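You operate a simulated robot arm through the tools that you are given. There is no shell and no other tool.

The job below is to be done with a simulated robot arm. You get a single attempt, and the scene is never put back.

JOB
Add about 40 ml of oil to the oil cup, then reopen the main valve.
Fine: the line is shut and bled; close the cup's lid before the valve opens; put the jug back. Set down upright: oil jug.

Only the result counts: the job must be done as asked and must still hold three seconds after the hand-in. Knocking over, shifting, dropping, spilling or breaking anything else fails it. Lids that push on must go on centred and level and be pressed home; caps that screw on are set level and turned clockwise until they are tight.

ROBOT AND FRAMES
A 7-joint arm with a two-finger parallel gripper, fixed in place. Base frame: the origin is at the foot of the arm, x ahead of it, y to its left, z up. Units: m, rad, N and s.
With the tool pointing down near the work surface it reaches from about 0.1 to 0.52 m from the base axis. Its first joint turns from -2.897 to 2.897 rad. Payload 1.57 kg.
Tool frame: the origin (TCP) lies between the finger pads and is the grasp point; the fingertips stand 0.03 m ahead of it; z points along the fingers, y is the line along which they close. Largest opening 0.08 m; finger width 0.017, thickness 0.012; the body of the gripper, 0.04 by 0.082 m, starts 0.08 m behind the TCP.
Orientation is that of the tool frame in the base frame, as a unit quaternion [x, y, z, w]. With the fingers straight down and closing along the base's y, the tool's x points along the base's -x, its y along +y and its z along -z.

CONTROLS
- The arm moves only by the tool send_rows. Its argument "plan" is a list of rows, each a list of 3 entries, a list of its own where there are three numbers: the shift along the base's x, y, z in units of 250 mm (1.0 is 250 mm), then the turn, a rotation vector about the base's x, y, z in units of 120 degrees (1.0 is 120 degrees), then the opening in per cent of the stroke, from 0 (shut) to 100 (fully open). In form: [[[x, y, z], [rx, ry, rz], grip], ...]. A call has 1 to 20 rows; each row is the pose to reach, as a shift and turn from the pose commanded when the call began. A call with a number of a shift or a turn outside -1 to 1 is refused whole. Each row takes 0.2 s and may step no farther than 0.05 m and 0.15 rad from the row before; otherwise, or with a gripper value out of range, the whole call is refused. A pose out of reach is approached as far as the arm can. The call stops where the force on the tool passes 50 N (or 10 N more than at its start, if that is more) or the arm is blocked; 0.2 s more then pass. The fingers move at their own pace (about 0.072 m/s each) and stop on an object; they squeeze with about 27 N. The grip force told is the motor's: it shows also when the fingers shut on nothing. Time passes only in rows, and 0.2 s behind the last, so rows that repeat a pose let the fingers close. It gives the time, the measured TCP pose, the force on the tool (base axes), the opening and the grip force at its end, in the units of the frame above (readings bear some noise), with the torque about the TCP (base axes, N m) and any sound that the robot's microphone picked up.
- Cameras (640 x 400 px; columns grow to the right, rows downward): "scene" is fixed at [0.0496, -0.6491, 1.6935]; the picture's right is [0.89, -0.46, 0.00], its down [-0.19, -0.37, -0.91] and it looks along [0.42, 0.81, -0.42] (base axes); focal length 323 px, centre (320, 200). "wrist" rides on the gripper at [0.072, -0.007, -0.122] in the tool frame; the picture's right is [0.09, 1.00, 0.00], its down [-0.84, 0.08, -0.54] and it looks along [-0.54, 0.05, 0.84] (tool axes); focal length 238 px, centre (320, 200). There is no depth. A picture from a camera that has moved, and an enlarged one, comes with that camera's place and axes in the base frame and with its lens.
- get_image(camera): a new picture of that camera. It takes no simulated time.
- slide_trunk(by): slides the trunk up (or, below 0, down) by that many m; the arm rides with it, the base frame stays. It gives what a move gives, with no picture.
- inspect(camera, box): a new picture of the part [left, top, right, bottom] of that camera's present view, enlarged. It takes no simulated time.
- finish_job(): hands the job in; it is judged then, once.

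Nothing tells you positions but the pictures and the camera data. Unless the task says otherwise, let go and move clear before handing in.

The tools are called after "Call:" by a JSON object that holds its "method" and its "body". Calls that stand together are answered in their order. send_rows: Moves the arm, as the interface text tells. Its arguments: {"type":"object","properties":{"plan":{"type":"array","items":{"type":"array"}}},"required":["plan"]} The other tools are called the same way: slide_trunk (by) slides the trunk up or down; get_image (camera) takes a picture; inspect (camera, box) takes an enlarged picture of a part of a camera's view; finish_job () hands the job in.

At the start:

```text
time_s: 0.0
tcp_pos: [0.2634, 0.2379, 1.4791]
orientation: [-0.012, 0.996, -0.02, -0.082]
force: [-0.1, 0.3, 0.6]
wrist_torque: [0.03, 0.0, 0.01]
width: 0.0799
gripper_force: 0.0
trunk travel left (down, up): [-0.9, 0.09]
```

scene: 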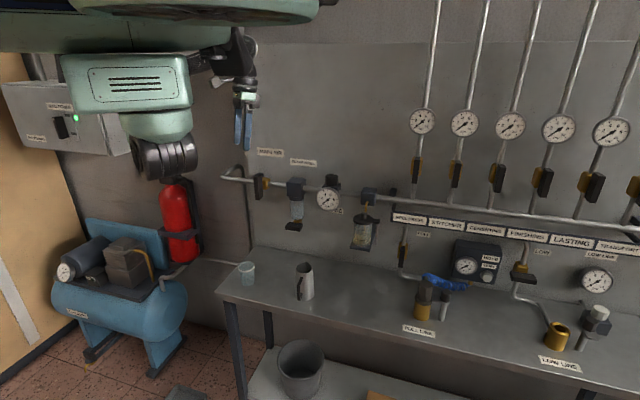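
wrist: 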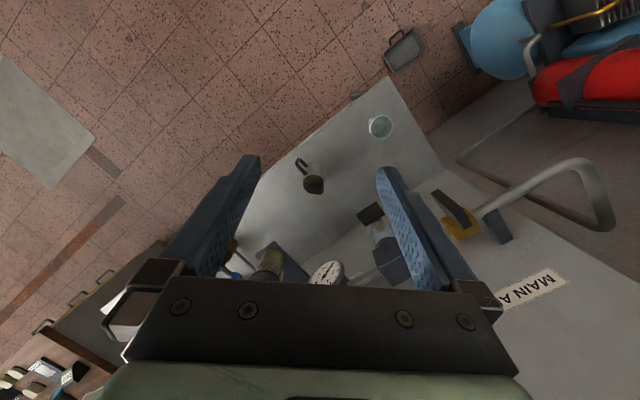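

I see a workshop wall with an air line (main valve, filter, gauge, oil cup/lubricator), and a bench with a jug and a glass. I'll look closer at each area before moving anything.

Call:
{"method": "inspect", "body": {"camera": "scene", "box": [210, 130, 410, 255]}}

Call:
{"method": "inspect", "body": {"camera": "scene", "box": [210, 240, 370, 340]}}

Call:
{"method": "inspect", "body": {"camera": "scene", "box": [320, 170, 420, 260]}}

Call:
{"method": "inspect", "body": {"camera": "scene", "box": [380, 200, 640, 380]}}

Call:
{"method": "inspect", "body": {"camera": "wrist", "box": [220, 80, 460, 300]}}

```text
3.20 times, centred on (310, 192) of scene
camera zoom: at [0.0496, -0.6491, 1.6935], right [0.89, -0.46, 0.0], down [-0.19, -0.37, -0.91], along [0.42, 0.81, -0.42], focal length 1033 px, centre (352, 224)
```

zoom: 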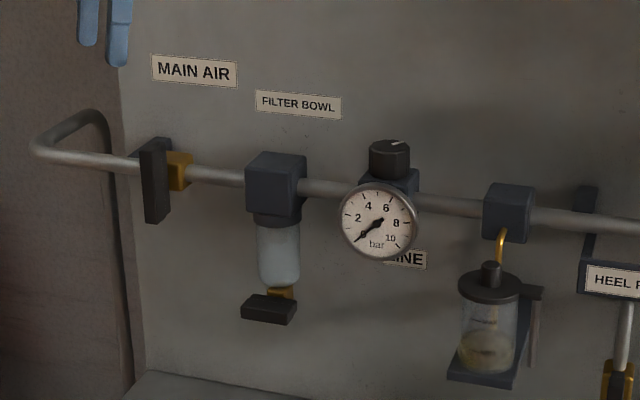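

```text
4.00 times, centred on (290, 290) of scene
camera zoom: at [0.0496, -0.6491, 1.6935], right [0.89, -0.46, 0.0], down [-0.19, -0.37, -0.91], along [0.42, 0.81, -0.42], focal length 1291 px, centre (440, -160)
```

zoom: 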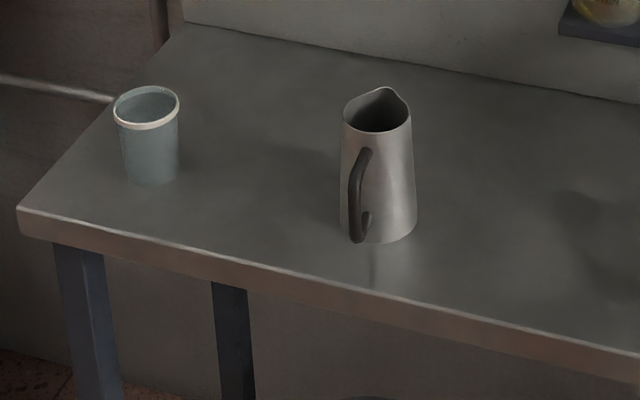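

```text
4.44 times, centred on (370, 215) of scene
camera zoom: at [0.0496, -0.6491, 1.6935], right [0.89, -0.46, 0.0], down [-0.19, -0.37, -0.91], along [0.42, 0.81, -0.42], focal length 1434 px, centre (98, 133)
```

zoom: 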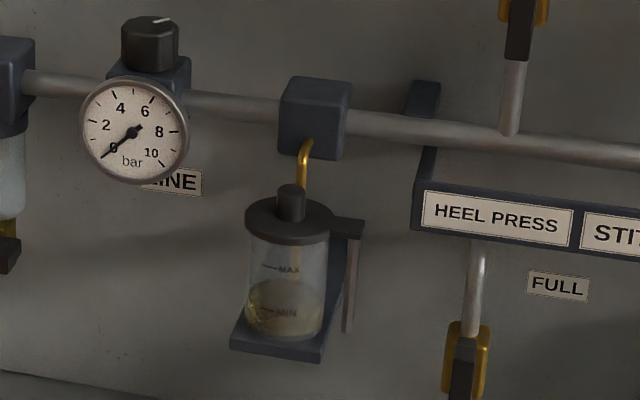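

```text
2.22 times, centred on (510, 290) of scene
camera zoom: at [0.0496, -0.6491, 1.6935], right [0.89, -0.46, 0.0], down [-0.19, -0.37, -0.91], along [0.42, 0.81, -0.42], focal length 717 px, centre (-102, 0)
```

zoom: 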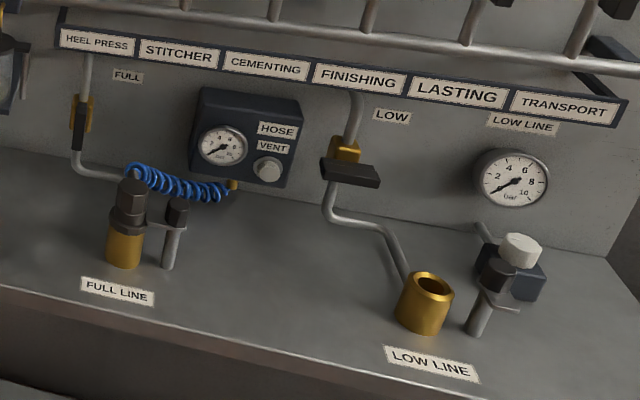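

```text
1.82 times, centred on (340, 190) of wrist
camera zoom: at [0.2134, 0.237, 1.6116], right [-0.12, 0.99, -0.02], down [0.91, 0.11, 0.39], along [0.39, 0.03, -0.92], focal length 433 px, centre (284, 218)
```

zoom: 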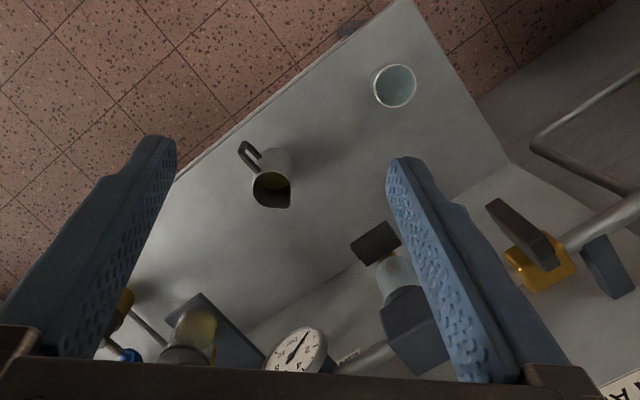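

The main valve handle stands across its pipe (shut), the gauge reads 0, and the oil cup has a lid with a knob, with its level near MIN. By triangulation the jug is near (0.44, 0.23), the cup near (0.61, 0.15, 1.17) and the valve near (0.40, 0.52, 1.21). I'll lower the trunk and turn the wrist camera towards the cup for a close look.

Call:
{"method": "slide_trunk", "body": {"by": -0.25}}

```text
time_s: 2.6
tcp_pos: [0.2637, 0.2393, 1.2297]
orientation: [-0.011, 0.996, -0.019, -0.084]
force: [-0.3, 0.6, -0.7]
wrist_torque: [-0.03, -0.01, -0.02]
width: 0.0799
gripper_force: 0.0
trunk travel left (down, up): [-0.65, 0.34]
```

I'm taking the wall to be turned about 30° from the base's y axis. I'll pitch the tool to about 45° down, facing the wall in front of the oil cup at a safe distance, so the wrist camera looks straight at it.

Call:
{"method": "send_rows", "body": {"plan": [[[0.094, -0.092, 0.0], [0.0148, -0.0553, 0.0288], 100], [[0.189, -0.184, 0.0], [0.0297, -0.1107, 0.0577], 100], [[0.284, -0.276, 0.0], [0.0445, -0.166, 0.0865], 100], [[0.378, -0.368, 0.0], [0.0593, -0.2213, 0.1153], 100], [[0.473, -0.46, 0.0], [0.0741, -0.2766, 0.1442], 100], [[0.568, -0.553, 0.0], [0.089, -0.332, 0.173], 100], [[0.662, -0.645, 0.0], [0.1038, -0.3873, 0.2019], 100], [[0.757, -0.737, 0.0], [0.1186, -0.4426, 0.2307], 100]]}}

Call:
{"method": "get_image", "body": {"camera": "wrist"}}

Call:
{"method": "get_image", "body": {"camera": "scene"}}

```text
time_s: 4.4
tcp_pos: [0.4552, 0.0544, 1.2285]
orientation: [-0.241, 0.892, 0.077, 0.374]
force: [-0.5, 0.1, 0.4]
wrist_torque: [0.0, 0.03, -0.02]
width: 0.08
gripper_force: 0.0
trunk travel left (down, up): [-0.65, 0.34]
```

```text
taken
camera wrist: at [0.3369, -0.0165, 1.2645], right [-0.54, 0.83, -0.11], down [0.12, 0.21, 0.97], along [0.83, 0.51, -0.21], focal length 238 px, centre (320, 200)
```

wrist: 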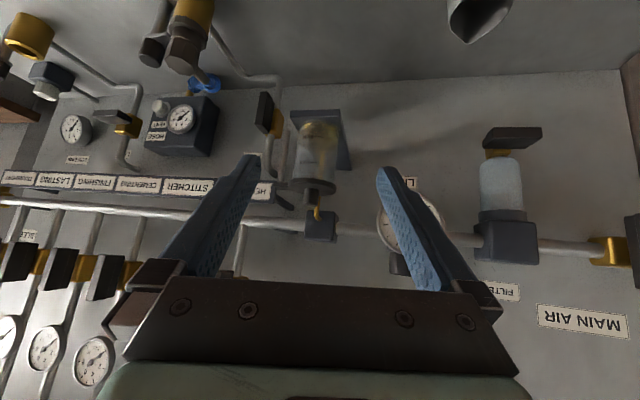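

```text
taken
```

scene: 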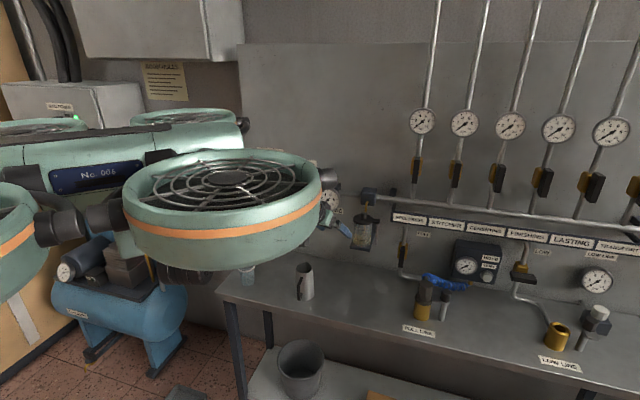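

The cup, filter, gauge, and main valve all appear in the wrist view (upside-down). I'll enlarge the cup and valves to understand the lid.

Call:
{"method": "inspect", "body": {"camera": "wrist", "box": [255, 90, 385, 255]}}

Call:
{"method": "inspect", "body": {"camera": "wrist", "box": [440, 90, 640, 340]}}

Call:
{"method": "inspect", "body": {"camera": "scene", "box": [330, 170, 410, 265]}}

```text
2.42 times, centred on (320, 172) of wrist
camera zoom: at [0.3369, -0.0165, 1.2645], right [-0.54, 0.83, -0.11], down [0.12, 0.21, 0.97], along [0.83, 0.51, -0.21], focal length 578 px, centre (320, 267)
```

zoom: 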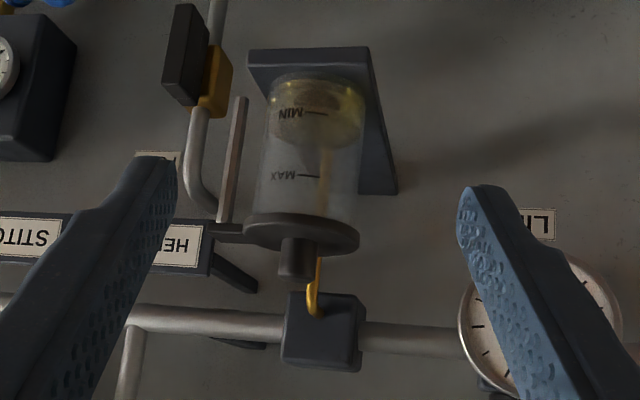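

```text
1.60 times, centred on (540, 215) of wrist
camera zoom: at [0.3369, -0.0165, 1.2645], right [-0.54, 0.83, -0.11], down [0.12, 0.21, 0.97], along [0.83, 0.51, -0.21], focal length 381 px, centre (-32, 176)
```

zoom: 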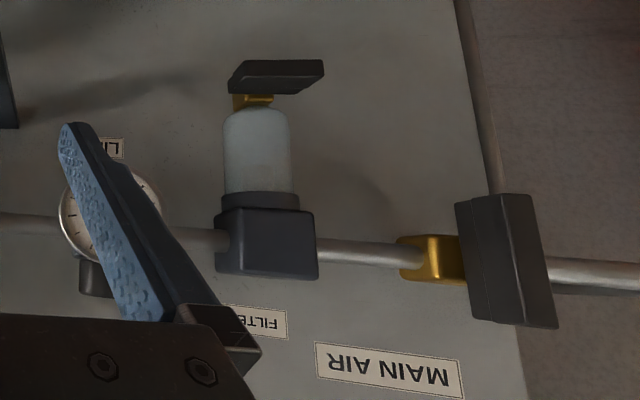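

```text
4.21 times, centred on (370, 218) of scene
camera zoom: at [0.0496, -0.6491, 1.6935], right [0.89, -0.46, 0.0], down [-0.19, -0.37, -0.91], along [0.42, 0.81, -0.42], focal length 1359 px, centre (110, 126)
```

zoom: 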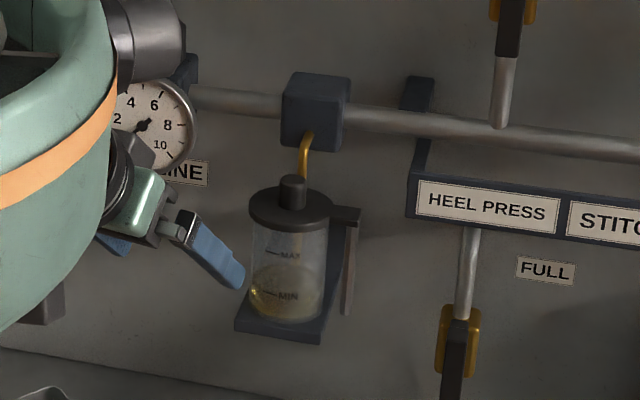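

The wall runs at 45° to the base axes: the normal towards the wall is about (0.71, 0.71). That puts the cup lid centre at about (0.627, 0.147, 1.170). I need a closer view from above and right to see how the lid is hinged.

Call:
{"method": "send_rows", "body": {"plan": [[[0.082, -0.026, 0.072], [-0.0159, 0.0273, 0.0425], 100], [[0.165, -0.052, 0.143], [-0.0319, 0.0547, 0.0849], 100], [[0.247, -0.078, 0.215], [-0.0478, 0.082, 0.1274], 100], [[0.329, -0.104, 0.286], [-0.0637, 0.1093, 0.1698], 100]]}}

Call:
{"method": "get_image", "body": {"camera": "wrist"}}

Call:
{"method": "get_image", "body": {"camera": "scene"}}

```text
time_s: 5.4
tcp_pos: [0.5363, 0.0282, 1.3009]
orientation: [-0.407, 0.876, 0.109, 0.234]
force: [0.1, -0.2, -0.5]
wrist_torque: [0.02, -0.02, 0.01]
width: 0.0798
gripper_force: 0.0
trunk travel left (down, up): [-0.65, 0.34]
```

```text
taken
camera wrist: at [0.4616, -0.0703, 1.3711], right [-0.81, 0.58, -0.04], down [0.23, 0.4, 0.89], along [0.53, 0.71, -0.46], focal length 238 px, centre (320, 200)
```

wrist: 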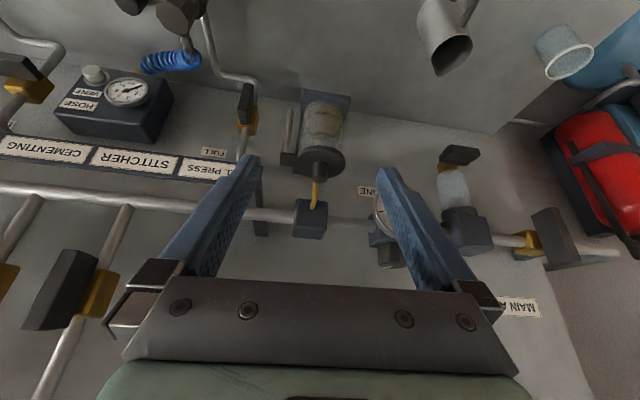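

```text
taken
```

scene: 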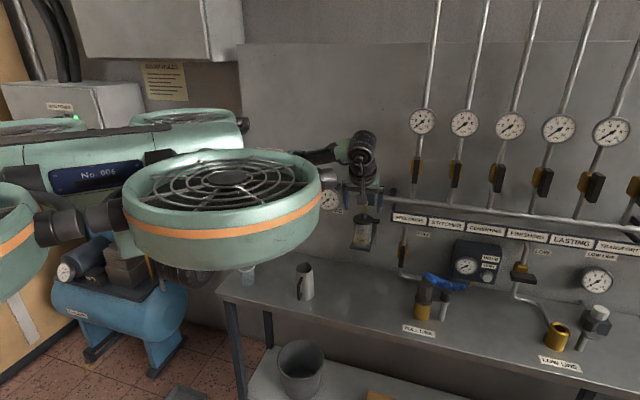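

Call:
{"method": "inspect", "body": {"camera": "wrist", "box": [265, 80, 375, 245]}}

Call:
{"method": "inspect", "body": {"camera": "wrist", "box": [395, 0, 515, 90]}}

```text
2.42 times, centred on (320, 162) of wrist
camera zoom: at [0.4616, -0.0703, 1.3711], right [-0.81, 0.58, -0.04], down [0.23, 0.4, 0.89], along [0.53, 0.71, -0.46], focal length 578 px, centre (320, 291)
```

zoom: 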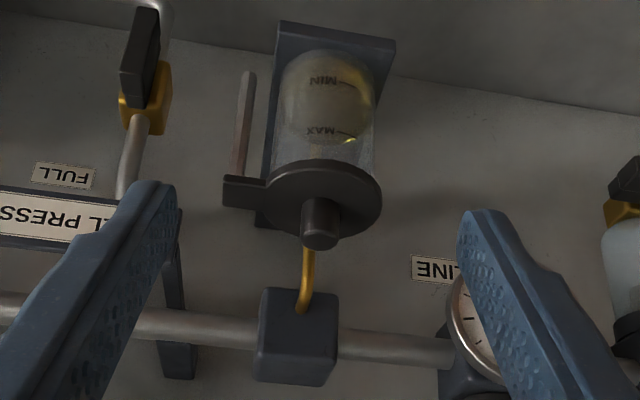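

```text
4.44 times, centred on (455, 45) of wrist
camera zoom: at [0.4616, -0.0703, 1.3711], right [-0.81, 0.58, -0.04], down [0.23, 0.4, 0.89], along [0.53, 0.71, -0.46], focal length 1059 px, centre (-280, 889)
```

zoom: 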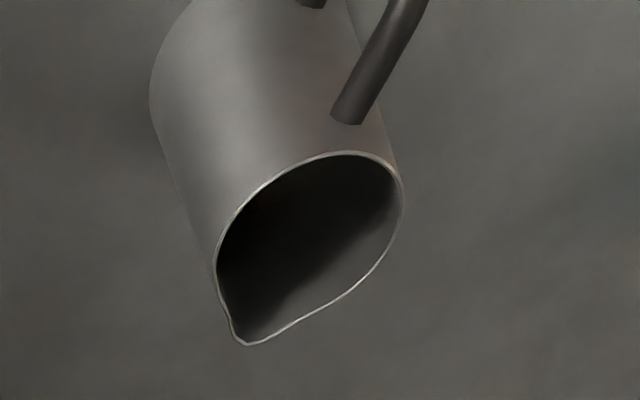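

The lid is a flat disc with a centre knob and a tab on its right. The tab sits over a vertical post at about (0.662, 0.109), so it is probably a swivel hinge. Next I'll check that I can reach straight down over the knob, hovering well above it.

Call:
{"method": "send_rows", "body": {"plan": [[[0.09, 0.119, 0.019], [-0.0461, 0.0422, -0.0102], 100], [[0.18, 0.238, 0.038], [-0.0922, 0.0845, -0.0204], 100], [[0.271, 0.357, 0.057], [-0.1382, 0.1267, -0.0305], 100], [[0.361, 0.476, 0.076], [-0.1843, 0.1689, -0.0407], 100]]}}

Call:
{"method": "get_image", "body": {"camera": "wrist"}}

Call:
{"method": "get_image", "body": {"camera": "scene"}}

```text
time_s: 6.4
tcp_pos: [0.599, 0.1334, 1.312]
orientation: [-0.385, 0.922, 0.013, 0.029]
force: [-0.4, 0.7, -0.7]
wrist_torque: [-0.05, 0.01, -0.01]
width: 0.0801
gripper_force: 0.0
out of reach, approached as far as the arm can: row 4
trunk travel left (down, up): [-0.65, 0.34]
```

```text
taken
camera wrist: at [0.5464, 0.0731, 1.4299], right [-0.77, 0.63, 0.0], down [0.51, 0.62, 0.6], along [0.38, 0.46, -0.8], focal length 238 px, centre (320, 200)
```

wrist: 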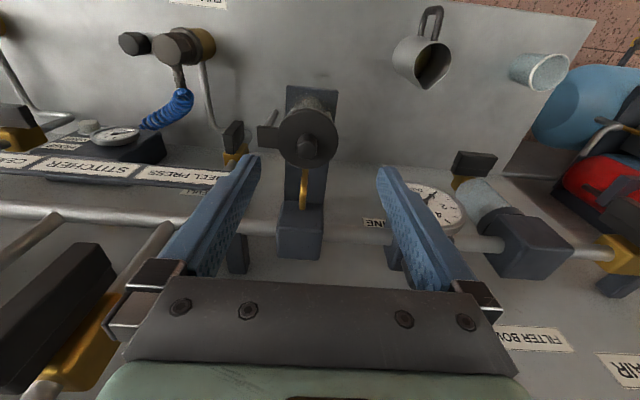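

```text
taken
```

scene: 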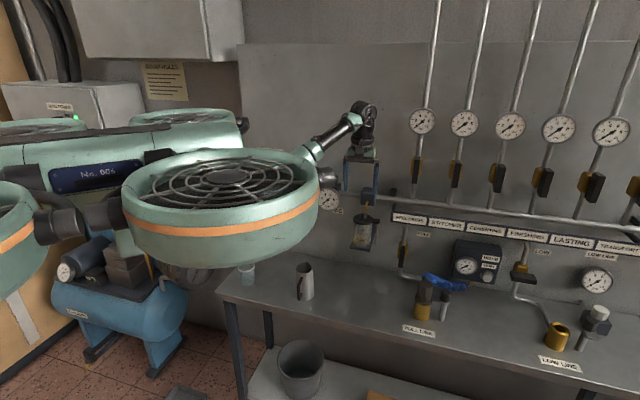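

Call:
{"method": "inspect", "body": {"camera": "wrist", "box": [245, 75, 365, 265]}}

Call:
{"method": "inspect", "body": {"camera": "wrist", "box": [370, 0, 590, 110]}}

```text
2.11 times, centred on (305, 170) of wrist
camera zoom: at [0.5464, 0.0731, 1.4299], right [-0.77, 0.63, 0.0], down [0.51, 0.62, 0.6], along [0.38, 0.46, -0.8], focal length 502 px, centre (352, 263)
```

zoom: 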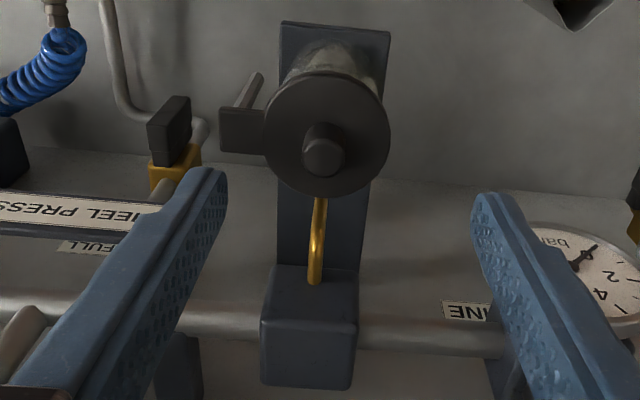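

```text
2.91 times, centred on (480, 55) of wrist
camera zoom: at [0.5464, 0.0731, 1.4299], right [-0.77, 0.63, 0.0], down [0.51, 0.62, 0.6], along [0.38, 0.46, -0.8], focal length 693 px, centre (-146, 622)
```

zoom: 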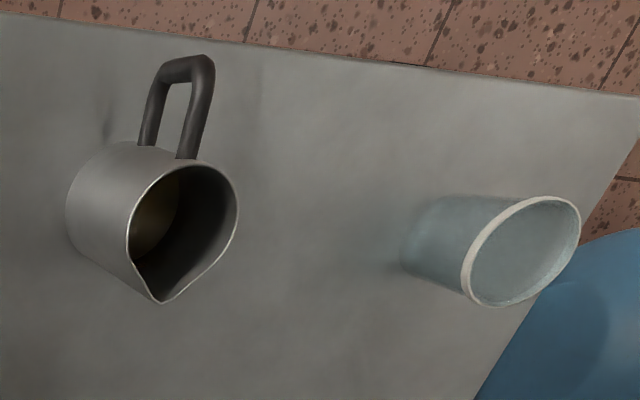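

The arm runs out of reach a few cm short of the knob at this trunk height, with the wrist above the shoulder. I'll raise the trunk and come down from higher so the arm can extend further.

Call:
{"method": "slide_trunk", "body": {"by": 0.2}}

```text
time_s: 8.6
tcp_pos: [0.5983, 0.1306, 1.5123]
orientation: [-0.386, 0.922, 0.014, 0.029]
force: [-0.3, 0.6, -0.1]
wrist_torque: [-0.01, -0.02, 0.03]
width: 0.08
gripper_force: 0.1
trunk travel left (down, up): [-0.85, 0.14]
```

Call:
{"method": "send_rows", "body": {"plan": [[[0, 0, -0.16], [0, 0, 0], 100], [[0, 0, -0.32], [0, 0, 0], 100], [[0, 0, -0.48], [0, 0, 0], 100], [[0, 0, -0.64], [0, 0, 0], 100], [[0, 0, -0.8], [0, 0, 0], 100]]}}

Call:
{"method": "get_image", "body": {"camera": "wrist"}}

Call:
{"method": "get_image", "body": {"camera": "scene"}}

```text
time_s: 9.8
tcp_pos: [0.5981, 0.1321, 1.3119]
orientation: [-0.387, 0.921, 0.015, 0.028]
force: [-0.4, -0.9, 0.5]
wrist_torque: [-0.02, 0.0, 0.02]
width: 0.0797
gripper_force: 0.0
trunk travel left (down, up): [-0.85, 0.14]
```

```text
taken
camera wrist: at [0.547, 0.0702, 1.4296], right [-0.78, 0.63, 0.0], down [0.51, 0.62, 0.6], along [0.38, 0.46, -0.8], focal length 238 px, centre (320, 200)
```

wrist: 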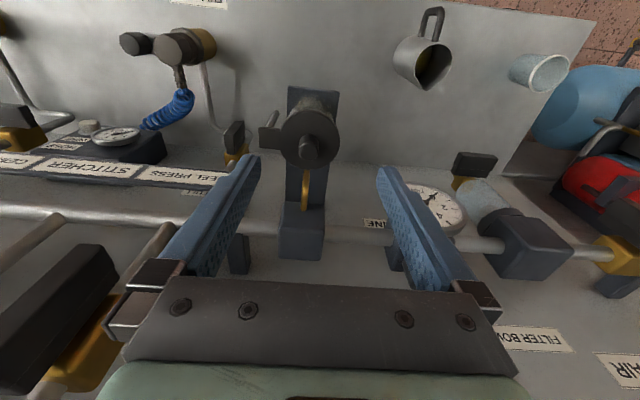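

```text
taken
```

scene: 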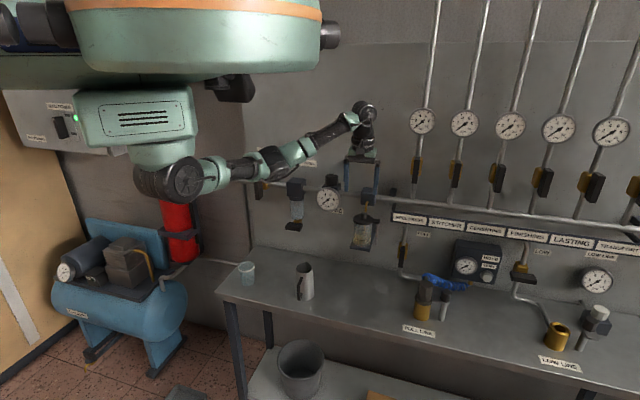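

The arm hangs from a trunk shoulder that is now at about z≈1.47, which suits this height better. I'll extend the last few centimetres over the knob.

Call:
{"method": "send_rows", "body": {"plan": [[[0.057, 0.03, 0.0], [0, 0, 0], 100], [[0.114, 0.06, 0.0], [0, 0, 0], 100], [[0.114, 0.06, 0.0], [0, 0, 0], 100]]}}

Call:
{"method": "get_image", "body": {"camera": "wrist"}}

```text
time_s: 10.6
tcp_pos: [0.6261, 0.146, 1.3127]
orientation: [-0.386, 0.922, 0.013, 0.03]
force: [0.5, -0.4, 0.2]
wrist_torque: [-0.02, 0.0, -0.01]
width: 0.08
gripper_force: 0.0
trunk travel left (down, up): [-0.85, 0.14]
```

```text
taken
camera wrist: at [0.5754, 0.0854, 1.4301], right [-0.77, 0.63, 0.0], down [0.51, 0.62, 0.6], along [0.38, 0.46, -0.8], focal length 238 px, centre (320, 200)
```

wrist: 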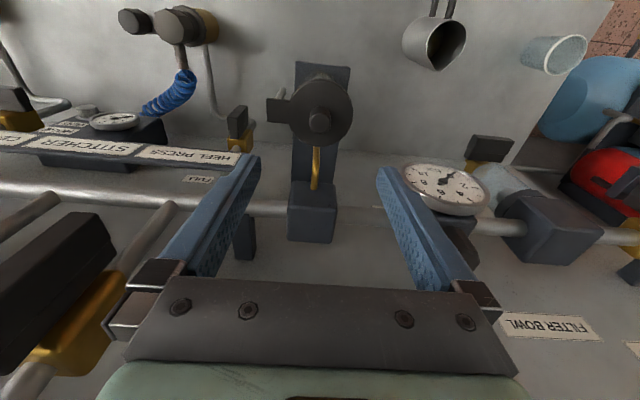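

Call:
{"method": "inspect", "body": {"camera": "wrist", "box": [260, 50, 370, 200]}}

Call:
{"method": "inspect", "body": {"camera": "scene", "box": [340, 180, 395, 255]}}

Call:
{"method": "inspect", "body": {"camera": "wrist", "box": [395, 0, 475, 80]}}

```text
2.67 times, centred on (315, 125) of wrist
camera zoom: at [0.5754, 0.0854, 1.4301], right [-0.77, 0.63, 0.0], down [0.51, 0.62, 0.6], along [0.38, 0.46, -0.8], focal length 636 px, centre (333, 400)
```

zoom: 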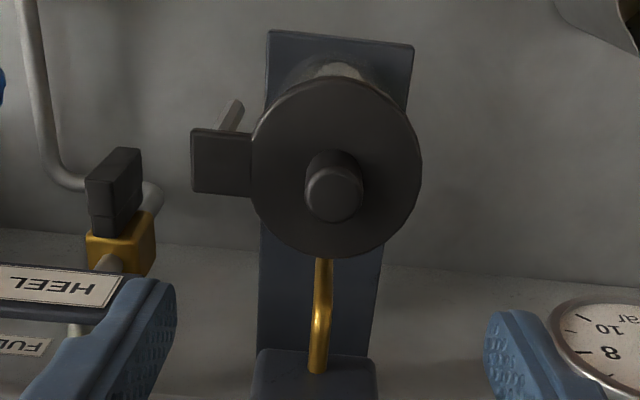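

```text
5.33 times, centred on (368, 218) of scene
camera zoom: at [0.0496, -0.6491, 1.6935], right [0.89, -0.46, 0.0], down [-0.19, -0.37, -0.91], along [0.42, 0.81, -0.42], focal length 1721 px, centre (67, 107)
```

zoom: 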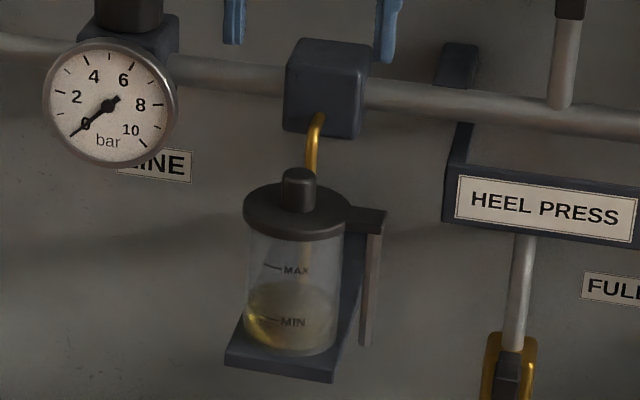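

```text
5.00 times, centred on (435, 40) of wrist
camera zoom: at [0.5754, 0.0854, 1.4301], right [-0.77, 0.63, 0.0], down [0.51, 0.62, 0.6], along [0.38, 0.46, -0.8], focal length 1192 px, centre (-255, 1000)
```

zoom: 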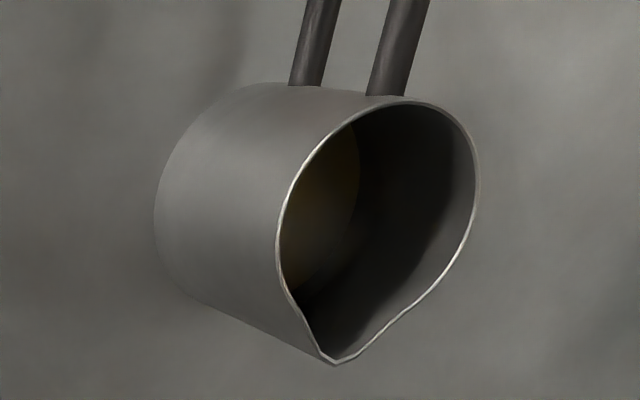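

The knob centre works out to about (0.623, 0.141), with its top near z≈1.198. I'll close the fingers partway and come down around the knob, staying clear of the lid plate.

Call:
{"method": "send_rows", "body": {"plan": [[[-0.018, -0.024, -0.08], [0, 0, 0], 50], [[-0.018, -0.024, -0.16], [0, 0, 0], 50], [[-0.018, -0.024, -0.24], [0, 0, 0], 50], [[-0.018, -0.024, -0.32], [0, 0, 0], 50], [[-0.018, -0.024, -0.38], [0, 0, 0], 50], [[-0.018, -0.024, -0.39], [0, 0, 0], 50]]}}

Call:
{"method": "get_image", "body": {"camera": "wrist"}}

Call:
{"method": "inspect", "body": {"camera": "scene", "box": [340, 150, 420, 255]}}

```text
time_s: 11.9
tcp_pos: [0.6222, 0.1399, 1.2148]
orientation: [-0.387, 0.921, 0.014, 0.029]
force: [0.1, -0.1, 0.4]
wrist_torque: [-0.03, -0.02, -0.01]
width: 0.0399
gripper_force: 0.0
trunk travel left (down, up): [-0.85, 0.14]
```

```text
taken
camera wrist: at [0.5714, 0.0795, 1.3315], right [-0.78, 0.63, 0.0], down [0.51, 0.62, 0.6], along [0.38, 0.46, -0.8], focal length 238 px, centre (320, 200)
```

wrist: 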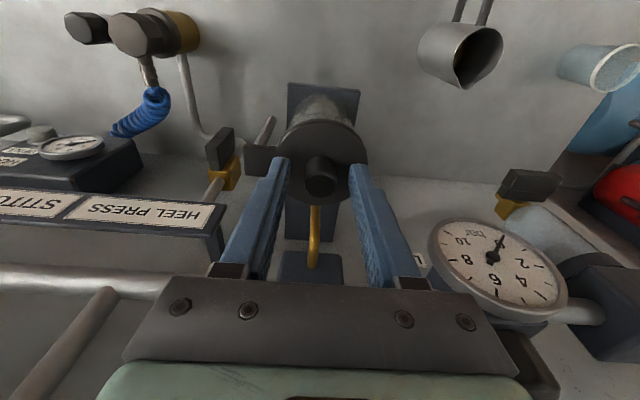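

```text
3.81 times, centred on (380, 202) of scene
camera zoom: at [0.0496, -0.6491, 1.6935], right [0.89, -0.46, 0.0], down [-0.19, -0.37, -0.91], along [0.42, 0.81, -0.42], focal length 1229 px, centre (91, 190)
```

zoom: 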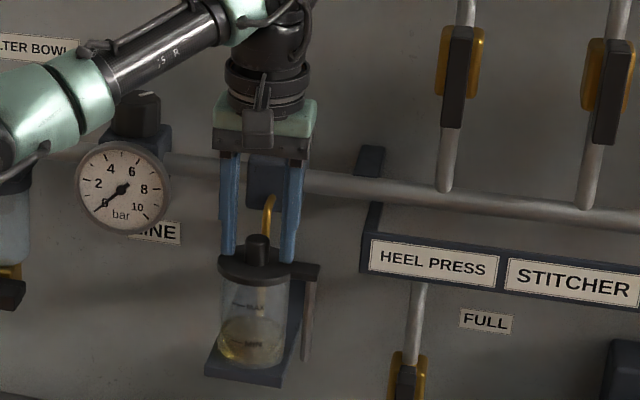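

The fingers straddle the knob and are centred on it. I'll close on it now.

Call:
{"method": "send_rows", "body": {"plan": [[[0, 0, -0.012], [0, 0, 0], 50], [[0, 0, -0.012], [0, 0, 0], 0], [[0, 0, -0.012], [0, 0, 0], 0], [[0, 0, -0.012], [0, 0, 0], 0]]}}

```text
time_s: 12.9
tcp_pos: [0.6216, 0.1398, 1.2118]
orientation: [-0.388, 0.921, 0.014, 0.031]
force: [-1.7, 3.0, -0.3]
wrist_torque: [0.11, 0.07, 0.02]
width: 0.0209
gripper_force: 34.1
trunk travel left (down, up): [-0.85, 0.14]
```

The knob is gripped, 21 mm across. I'll test the hinge with a small 4 mm pull away from the wall and watch the force.

Call:
{"method": "send_rows", "body": {"plan": [[[-0.006, -0.006, 0], [0, 0, 0], 0], [[-0.0113, -0.0113, 0], [0, 0, 0], 0], [[-0.0113, -0.0113, 0], [0, 0, 0], 0]]}}

Call:
{"method": "inspect", "body": {"camera": "scene", "box": [340, 180, 395, 255]}}

```text
time_s: 13.8
tcp_pos: [0.619, 0.138, 1.2125]
orientation: [-0.387, 0.922, 0.015, 0.03]
force: [-1.7, 3.8, 0.7]
wrist_torque: [0.67, -0.43, 0.15]
width: 0.0211
gripper_force: 34.4
trunk travel left (down, up): [-0.85, 0.14]
```

```text
5.33 times, centred on (368, 218) of scene
camera zoom: at [0.0496, -0.6491, 1.6935], right [0.89, -0.46, 0.0], down [-0.19, -0.37, -0.91], along [0.42, 0.81, -0.42], focal length 1721 px, centre (67, 107)
```

zoom: 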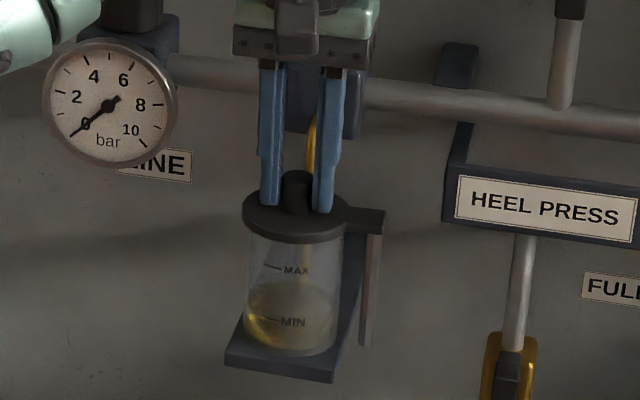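

The lid gave 3 mm with almost no lateral force, which fits a swivel about the post. I'll continue along the arc to about 10° and turn the tool with it.

Call:
{"method": "send_rows", "body": {"plan": [[[-0.002, -0.009, 0], [0, 0, 0.0417], 0], [[-0.0084, -0.018, 0], [0, 0, 0.0833], 0], [[-0.0084, -0.018, 0], [0, 0, 0.0833], 0]]}}

Call:
{"method": "inspect", "body": {"camera": "scene", "box": [340, 180, 395, 255]}}

Call:
{"method": "get_image", "body": {"camera": "wrist"}}

```text
time_s: 14.6
tcp_pos: [0.6171, 0.1318, 1.2119]
orientation: [-0.466, 0.884, 0.016, 0.027]
force: [-5.9, -2.3, 0.3]
wrist_torque: [-0.53, 0.52, -0.19]
width: 0.0209
gripper_force: 33.9
trunk travel left (down, up): [-0.85, 0.14]
```

```text
5.33 times, centred on (368, 218) of scene
camera zoom: at [0.0496, -0.6491, 1.6935], right [0.89, -0.46, 0.0], down [-0.19, -0.37, -0.91], along [0.42, 0.81, -0.42], focal length 1721 px, centre (67, 107)
```

zoom: 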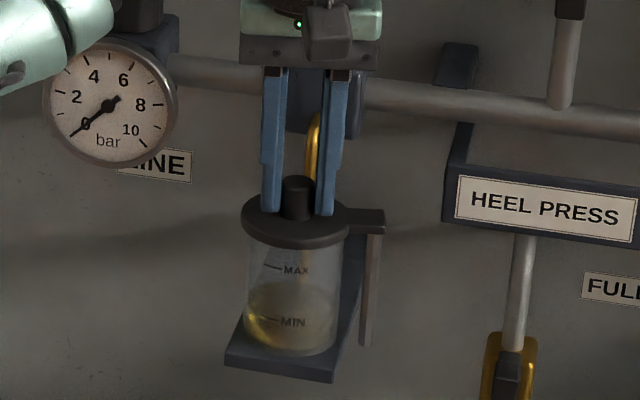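

```text
taken
camera wrist: at [0.5764, 0.0632, 1.3293], right [-0.87, 0.49, 0.0], down [0.39, 0.7, 0.59], along [0.29, 0.52, -0.8], focal length 238 px, centre (320, 200)
```

wrist: 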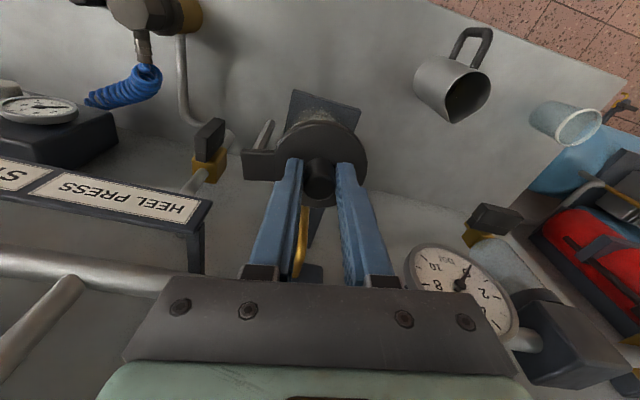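

It swivels: the lid disc has turned forward about the post. I'll keep swinging it along the arc and watch the force.

Call:
{"method": "send_rows", "body": {"plan": [[[-0.0116, -0.024, 0], [0, 0, 0.0625], 0], [[-0.0192, -0.0496, 0], [0, 0, 0.125], 0], [[-0.024, -0.0756, 0], [0, 0, 0.1875], 0], [[-0.0252, -0.102, 0], [0, 0, 0.25], 0]]}}

Call:
{"method": "inspect", "body": {"camera": "scene", "box": [340, 150, 420, 255]}}

```text
time_s: 15.6
tcp_pos: [0.6104, 0.1069, 1.2109]
orientation: [-0.68, 0.733, 0.023, 0.023]
force: [-4.7, -0.2, -2.9]
wrist_torque: [-0.16, 0.1, -0.01]
width: 0.0204
gripper_force: 34.3
trunk travel left (down, up): [-0.85, 0.14]
```

```text
3.81 times, centred on (380, 202) of scene
camera zoom: at [0.0496, -0.6491, 1.6935], right [0.89, -0.46, 0.0], down [-0.19, -0.37, -0.91], along [0.42, 0.81, -0.42], focal length 1229 px, centre (91, 190)
```

zoom: 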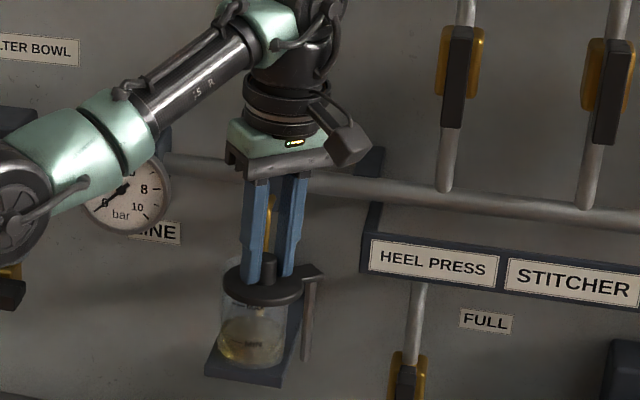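

Call:
{"method": "send_rows", "body": {"plan": [[[0.0024, -0.026, 0], [0, 0, 0.0625], 0], [[0.008, -0.0524, 0], [0, 0, 0.125], 0], [[0.0168, -0.0768, 0], [0, 0, 0.1875], 0], [[0.0288, -0.1004, 0], [0, 0, 0.25], 0]]}}

Call:
{"method": "inspect", "body": {"camera": "scene", "box": [340, 150, 420, 255]}}

```text
time_s: 16.6
tcp_pos: [0.6203, 0.0819, 1.2118]
orientation: [0.847, -0.531, -0.029, -0.017]
force: [-1.0, 1.9, -1.3]
wrist_torque: [0.1, 0.15, 0.1]
width: 0.0209
gripper_force: 34.5
trunk travel left (down, up): [-0.85, 0.14]
```

```text
3.81 times, centred on (380, 202) of scene
camera zoom: at [0.0496, -0.6491, 1.6935], right [0.89, -0.46, 0.0], down [-0.19, -0.37, -0.91], along [0.42, 0.81, -0.42], focal length 1229 px, centre (91, 190)
```

zoom: 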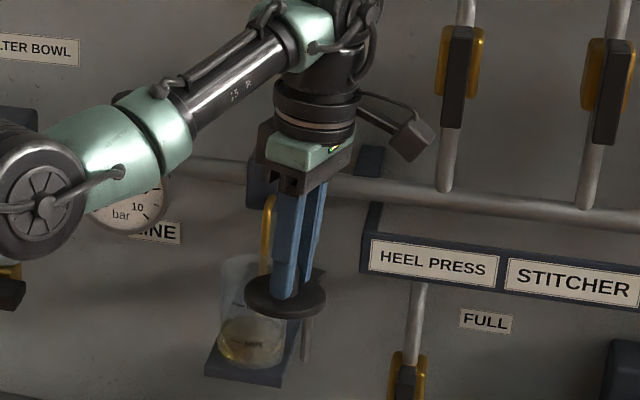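

Call:
{"method": "send_rows", "body": {"plan": [[[0.0152, -0.022, 0], [0, 0, 0.0625], 0], [[0.0332, -0.0416, 0], [0, 0, 0.125], 0]]}}

```text
time_s: 17.1
tcp_pos: [0.6283, 0.0719, 1.2112]
orientation: [0.909, -0.416, -0.03, -0.013]
force: [-1.2, 2.6, -1.1]
wrist_torque: [0.16, 0.11, 0.13]
width: 0.0209
gripper_force: 34.5
trunk travel left (down, up): [-0.85, 0.14]
```

Call:
{"method": "send_rows", "body": {"plan": [[[0.02, -0.0168, 0], [0, 0, 0.0625], 0], [[0.0424, -0.0312, 0], [0, 0, 0.125], 0]]}}

Call:
{"method": "inspect", "body": {"camera": "scene", "box": [340, 150, 420, 255]}}

```text
time_s: 17.8
tcp_pos: [0.6377, 0.0654, 1.2133]
orientation: [0.955, -0.296, -0.031, -0.008]
force: [-0.1, 6.3, 0.7]
wrist_torque: [0.28, 0.21, -0.23]
width: 0.021
gripper_force: 34.3
trunk travel left (down, up): [-0.85, 0.14]
```

```text
3.81 times, centred on (380, 202) of scene
camera zoom: at [0.0496, -0.6491, 1.6935], right [0.89, -0.46, 0.0], down [-0.19, -0.37, -0.91], along [0.42, 0.81, -0.42], focal length 1229 px, centre (91, 190)
```

zoom: 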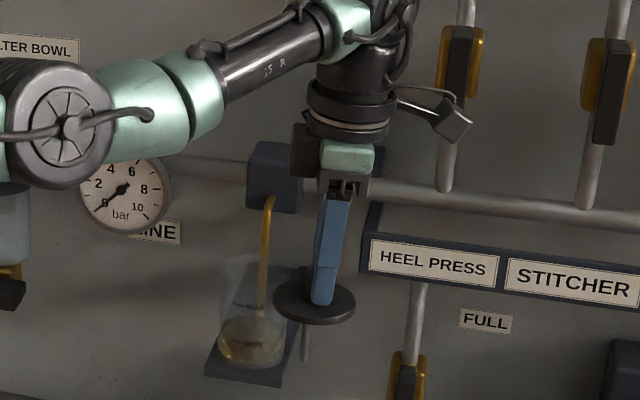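

Call:
{"method": "send_rows", "body": {"plan": [[[0.024, -0.0116, 0], [0, 0, 0.0625], 0], [[0.0496, -0.0192, 0], [0, 0, 0.125], 0]]}}

Call:
{"method": "inspect", "body": {"camera": "scene", "box": [340, 150, 420, 255]}}

Call:
{"method": "get_image", "body": {"camera": "wrist"}}

```text
time_s: 18.4
tcp_pos: [0.6423, 0.0667, 1.2118]
orientation: [0.985, -0.166, -0.035, -0.006]
force: [-13.6, 22.2, -3.3]
wrist_torque: [0.57, 0.61, -0.11]
width: 0.0208
gripper_force: 34.3
out of reach, approached as far as the arm can: row 2
trunk travel left (down, up): [-0.85, 0.14]
```

```text
3.81 times, centred on (380, 202) of scene
camera zoom: at [0.0496, -0.6491, 1.6935], right [0.89, -0.46, 0.0], down [-0.19, -0.37, -0.91], along [0.42, 0.81, -0.42], focal length 1229 px, centre (91, 190)
```

zoom: 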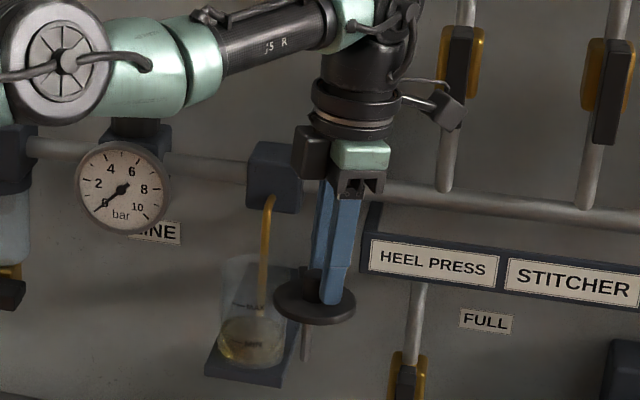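

```text
taken
camera wrist: at [0.7189, 0.0461, 1.3286], right [-0.24, -0.97, -0.01], down [-0.78, 0.19, 0.6], along [-0.58, 0.15, -0.8], focal length 238 px, centre (320, 200)
```

wrist: 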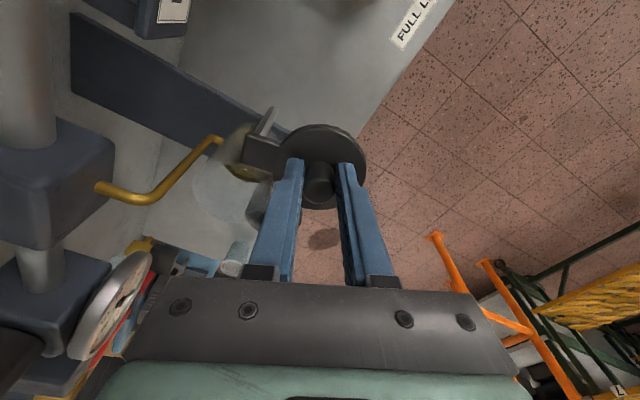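

The lid has reached about 104° open, the limit of its swing. The cup mouth is clear, with the feed tube dipping into its rear. I'll release the knob and rise straight up.

Call:
{"method": "send_rows", "body": {"plan": [[[-0.008, 0.008, 0], [0, 0, 0], 0], [[-0.008, 0.008, 0], [0, 0, 0], 40], [[-0.008, 0.008, 0], [0, 0, 0], 40], [[-0.008, 0.008, 0.08], [0, 0, 0], 40], [[-0.008, 0.008, 0.2], [0, 0, 0], 40], [[-0.008, 0.008, 0.36], [0, 0, 0], 40]]}}

Call:
{"method": "inspect", "body": {"camera": "scene", "box": [340, 170, 400, 255]}}

Call:
{"method": "get_image", "body": {"camera": "wrist"}}

```text
time_s: 19.8
tcp_pos: [0.6396, 0.0596, 1.3026]
orientation: [0.985, -0.169, -0.032, -0.004]
force: [-0.2, -0.2, 0.1]
wrist_torque: [-0.02, -0.02, 0.0]
width: 0.0324
gripper_force: 0.1
trunk travel left (down, up): [-0.85, 0.14]
```

```text
4.71 times, centred on (370, 212) of scene
camera zoom: at [0.0496, -0.6491, 1.6935], right [0.89, -0.46, 0.0], down [-0.19, -0.37, -0.91], along [0.42, 0.81, -0.42], focal length 1519 px, centre (85, 141)
```

zoom: 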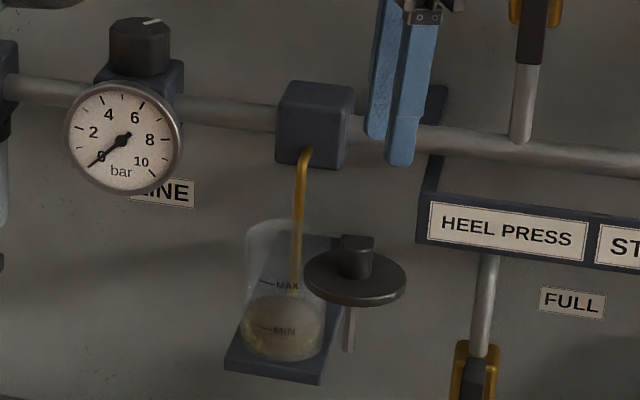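

```text
taken
camera wrist: at [0.7178, 0.0412, 1.4194], right [-0.25, -0.97, 0.0], down [-0.78, 0.2, 0.6], along [-0.58, 0.15, -0.8], focal length 238 px, centre (320, 200)
```

wrist: 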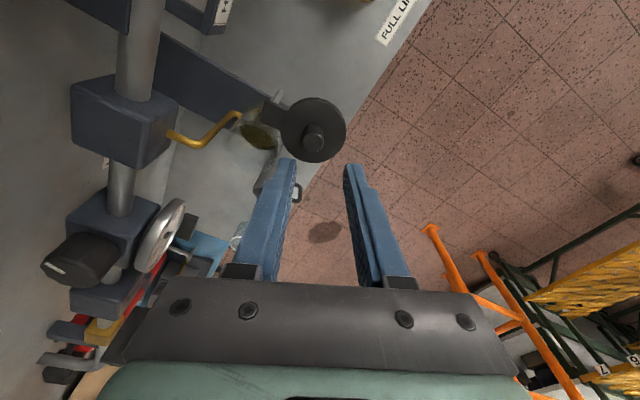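

The lid stays open. I'll record the cup's starting level, then back away from the wall and turn the wrist back to the original heading.

Call:
{"method": "inspect", "body": {"camera": "scene", "box": [348, 205, 388, 245]}}

Call:
{"method": "send_rows", "body": {"plan": [[[-0.056, 0.005, 0.013], [0, 0, -0.0642], 40], [[-0.111, 0.01, 0.027], [0, 0, -0.1283], 40], [[-0.167, 0.015, 0.04], [0, 0, -0.1925], 40], [[-0.222, 0.019, 0.053], [0, 0, -0.2567], 60], [[-0.278, 0.024, 0.067], [0, 0, -0.3208], 80], [[-0.333, 0.029, 0.08], [0, 0, -0.385], 100], [[-0.389, 0.034, 0.093], [0, 0, -0.4492], 100], [[-0.444, 0.039, 0.107], [0, 0, -0.5133], 100], [[-0.5, 0.044, 0.12], [0, 0, -0.5775], 100], [[-0.555, 0.049, 0.133], [0, 0, -0.6417], 100], [[-0.611, 0.054, 0.147], [0, 0, -0.7058], 100], [[-0.666, 0.058, 0.16], [0, 0, -0.77], 100], [[-0.722, 0.063, 0.173], [0, 0, -0.8342], 100], [[-0.777, 0.068, 0.187], [0, 0, -0.8983], 100], [[-0.833, 0.073, 0.2], [0, 0, -0.9625], 100]]}}

```text
10.00 times, centred on (368, 225) of scene
camera zoom: at [0.0496, -0.6491, 1.6935], right [0.89, -0.46, 0.0], down [-0.19, -0.37, -0.91], along [0.42, 0.81, -0.42], focal length 3227 px, centre (-160, -50)
```

zoom: 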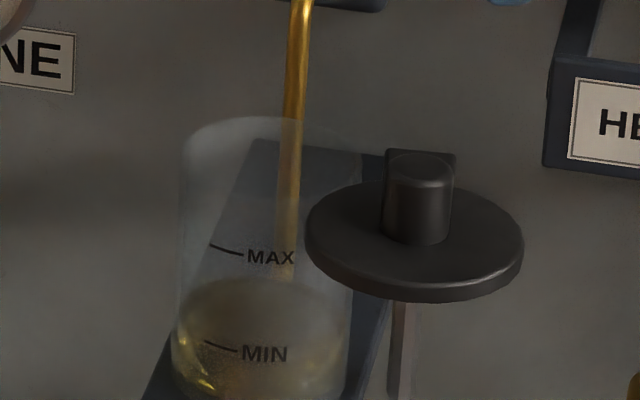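

```text
time_s: 22.9
tcp_pos: [0.4338, 0.0783, 1.3532]
orientation: [-0.381, 0.924, 0.015, 0.03]
force: [0.3, 0.2, -0.1]
wrist_torque: [0.02, -0.01, 0.02]
width: 0.08
gripper_force: 0.1
trunk travel left (down, up): [-0.85, 0.14]
```

Baseline recorded: the oil surface is a little above MIN. Now I'll pitch the tool close to horizontal, facing the wall, and lower it in front of the jug's line.

Call:
{"method": "send_rows", "body": {"plan": [[[-0.047, 0.02, -0.107], [0.0465, -0.0465, 0], 100], [[-0.094, 0.041, -0.213], [0.093, -0.093, 0], 100], [[-0.14, 0.061, -0.32], [0.1395, -0.1395, 0], 100], [[-0.187, 0.081, -0.427], [0.186, -0.186, 0], 100], [[-0.234, 0.102, -0.533], [0.2324, -0.2324, 0], 100], [[-0.281, 0.122, -0.64], [0.2789, -0.2789, 0], 100], [[-0.327, 0.142, -0.747], [0.3254, -0.3254, 0], 100], [[-0.374, 0.163, -0.853], [0.3719, -0.3719, 0], 100], [[-0.421, 0.183, -0.96], [0.4184, -0.4184, 0], 100]]}}

Call:
{"method": "get_image", "body": {"camera": "scene"}}

Call:
{"method": "get_image", "body": {"camera": "wrist"}}

```text
time_s: 24.9
tcp_pos: [0.3704, 0.1131, 1.1255]
orientation: [-0.305, 0.735, 0.234, 0.558]
force: [-0.2, 0.0, -1.0]
wrist_torque: [0.02, -0.04, -0.01]
width: 0.0798
gripper_force: 0.0
out of reach, approached as far as the arm can: row 5, 8, 9
trunk travel left (down, up): [-0.85, 0.14]
```

```text
taken
```

scene: 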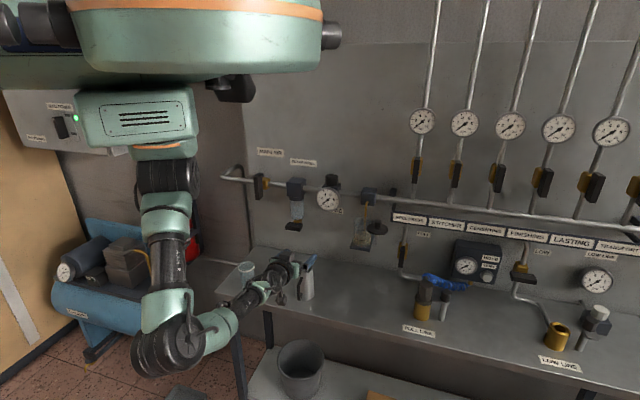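

```text
taken
camera wrist: at [0.2777, 0.0128, 1.0879], right [-0.73, 0.68, -0.09], down [-0.26, -0.16, 0.95], along [0.64, 0.71, 0.3], focal length 238 px, centre (320, 200)
```

wrist: 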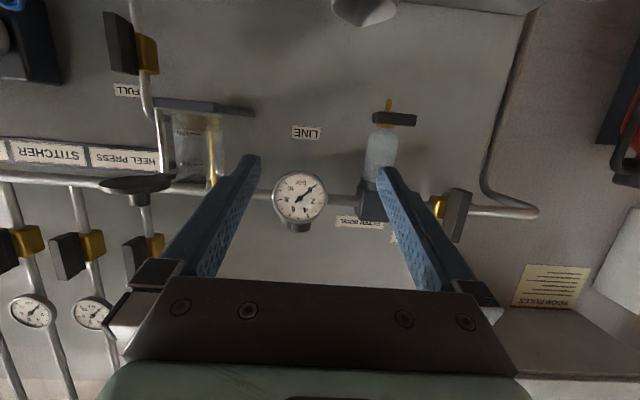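

The tool is level (pitched 15° down) and facing the wall. I'll lower the trunk a little and then re-aim at the jug.

Call:
{"method": "slide_trunk", "body": {"by": -0.1}}

Call:
{"method": "send_rows", "body": {"plan": [[[-0.035, 0.035, 0.0], [0, 0, 0], 100], [[-0.07, 0.07, 0.0], [0, 0, 0], 100], [[-0.104, 0.104, 0.0], [0, 0, 0], 100]]}}

Call:
{"method": "get_image", "body": {"camera": "wrist"}}

Call:
{"method": "get_image", "body": {"camera": "scene"}}

```text
time_s: 26.3
tcp_pos: [0.3686, 0.113, 1.0254]
orientation: [-0.306, 0.734, 0.234, 0.56]
force: [-0.2, -0.4, 0.7]
wrist_torque: [-0.02, 0.0, 0.01]
width: 0.0799
gripper_force: 0.1
trunk travel left (down, up): [-0.75, 0.24]
```

```text
time_s: 27.1
tcp_pos: [0.3687, 0.1163, 1.0283]
orientation: [-0.307, 0.733, 0.235, 0.559]
force: [0.2, -0.5, 0.6]
wrist_torque: [0.02, 0.02, -0.01]
width: 0.08
gripper_force: 0.1
out of reach, approached as far as the arm can: row 1, 2, 3
trunk travel left (down, up): [-0.75, 0.24]
```

```text
taken
camera wrist: at [0.2772, 0.0164, 0.9907], right [-0.73, 0.68, -0.09], down [-0.27, -0.16, 0.95], along [0.63, 0.71, 0.3], focal length 238 px, centre (320, 200)
```

wrist: 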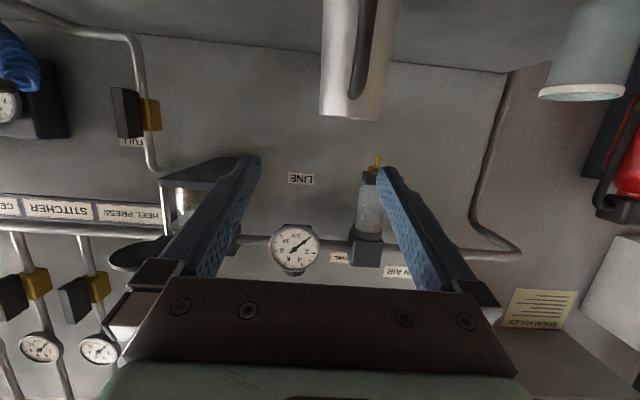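

```text
taken
```

scene: 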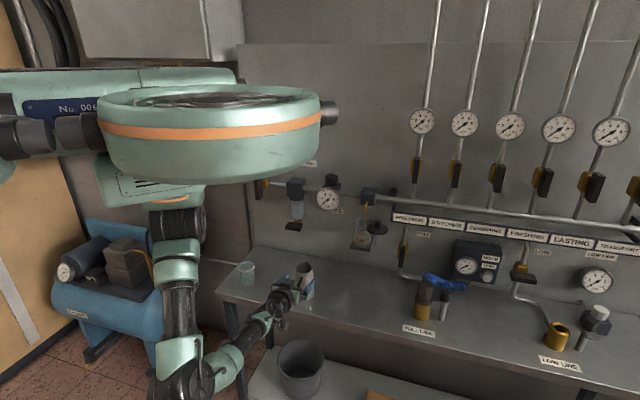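

Call:
{"method": "send_rows", "body": {"plan": [[[0, 0, -0.08], [0, 0, 0], 100], [[-0.02, 0.02, -0.16], [0, 0, 0], 100], [[-0.04, 0.04, -0.24], [0, 0, 0], 100], [[-0.06, 0.06, -0.32], [0, 0, 0], 100], [[-0.08, 0.08, -0.36], [0, 0, 0], 100]]}}

Call:
{"method": "get_image", "body": {"camera": "wrist"}}

```text
time_s: 28.3
tcp_pos: [0.3907, 0.1282, 0.94]
orientation: [-0.307, 0.733, 0.235, 0.56]
force: [0.3, 0.2, -0.4]
wrist_torque: [0.01, 0.02, -0.02]
width: 0.0799
gripper_force: 0.1
out of reach, approached as far as the arm can: row 1, 2, 3, 4, 5
trunk travel left (down, up): [-0.75, 0.24]
```

```text
taken
camera wrist: at [0.2991, 0.0273, 0.9047], right [-0.73, 0.68, -0.09], down [-0.27, -0.16, 0.95], along [0.63, 0.71, 0.3], focal length 238 px, centre (320, 200)
```

wrist: 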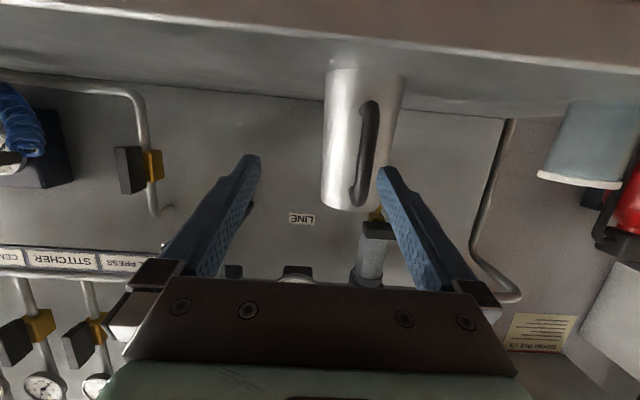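

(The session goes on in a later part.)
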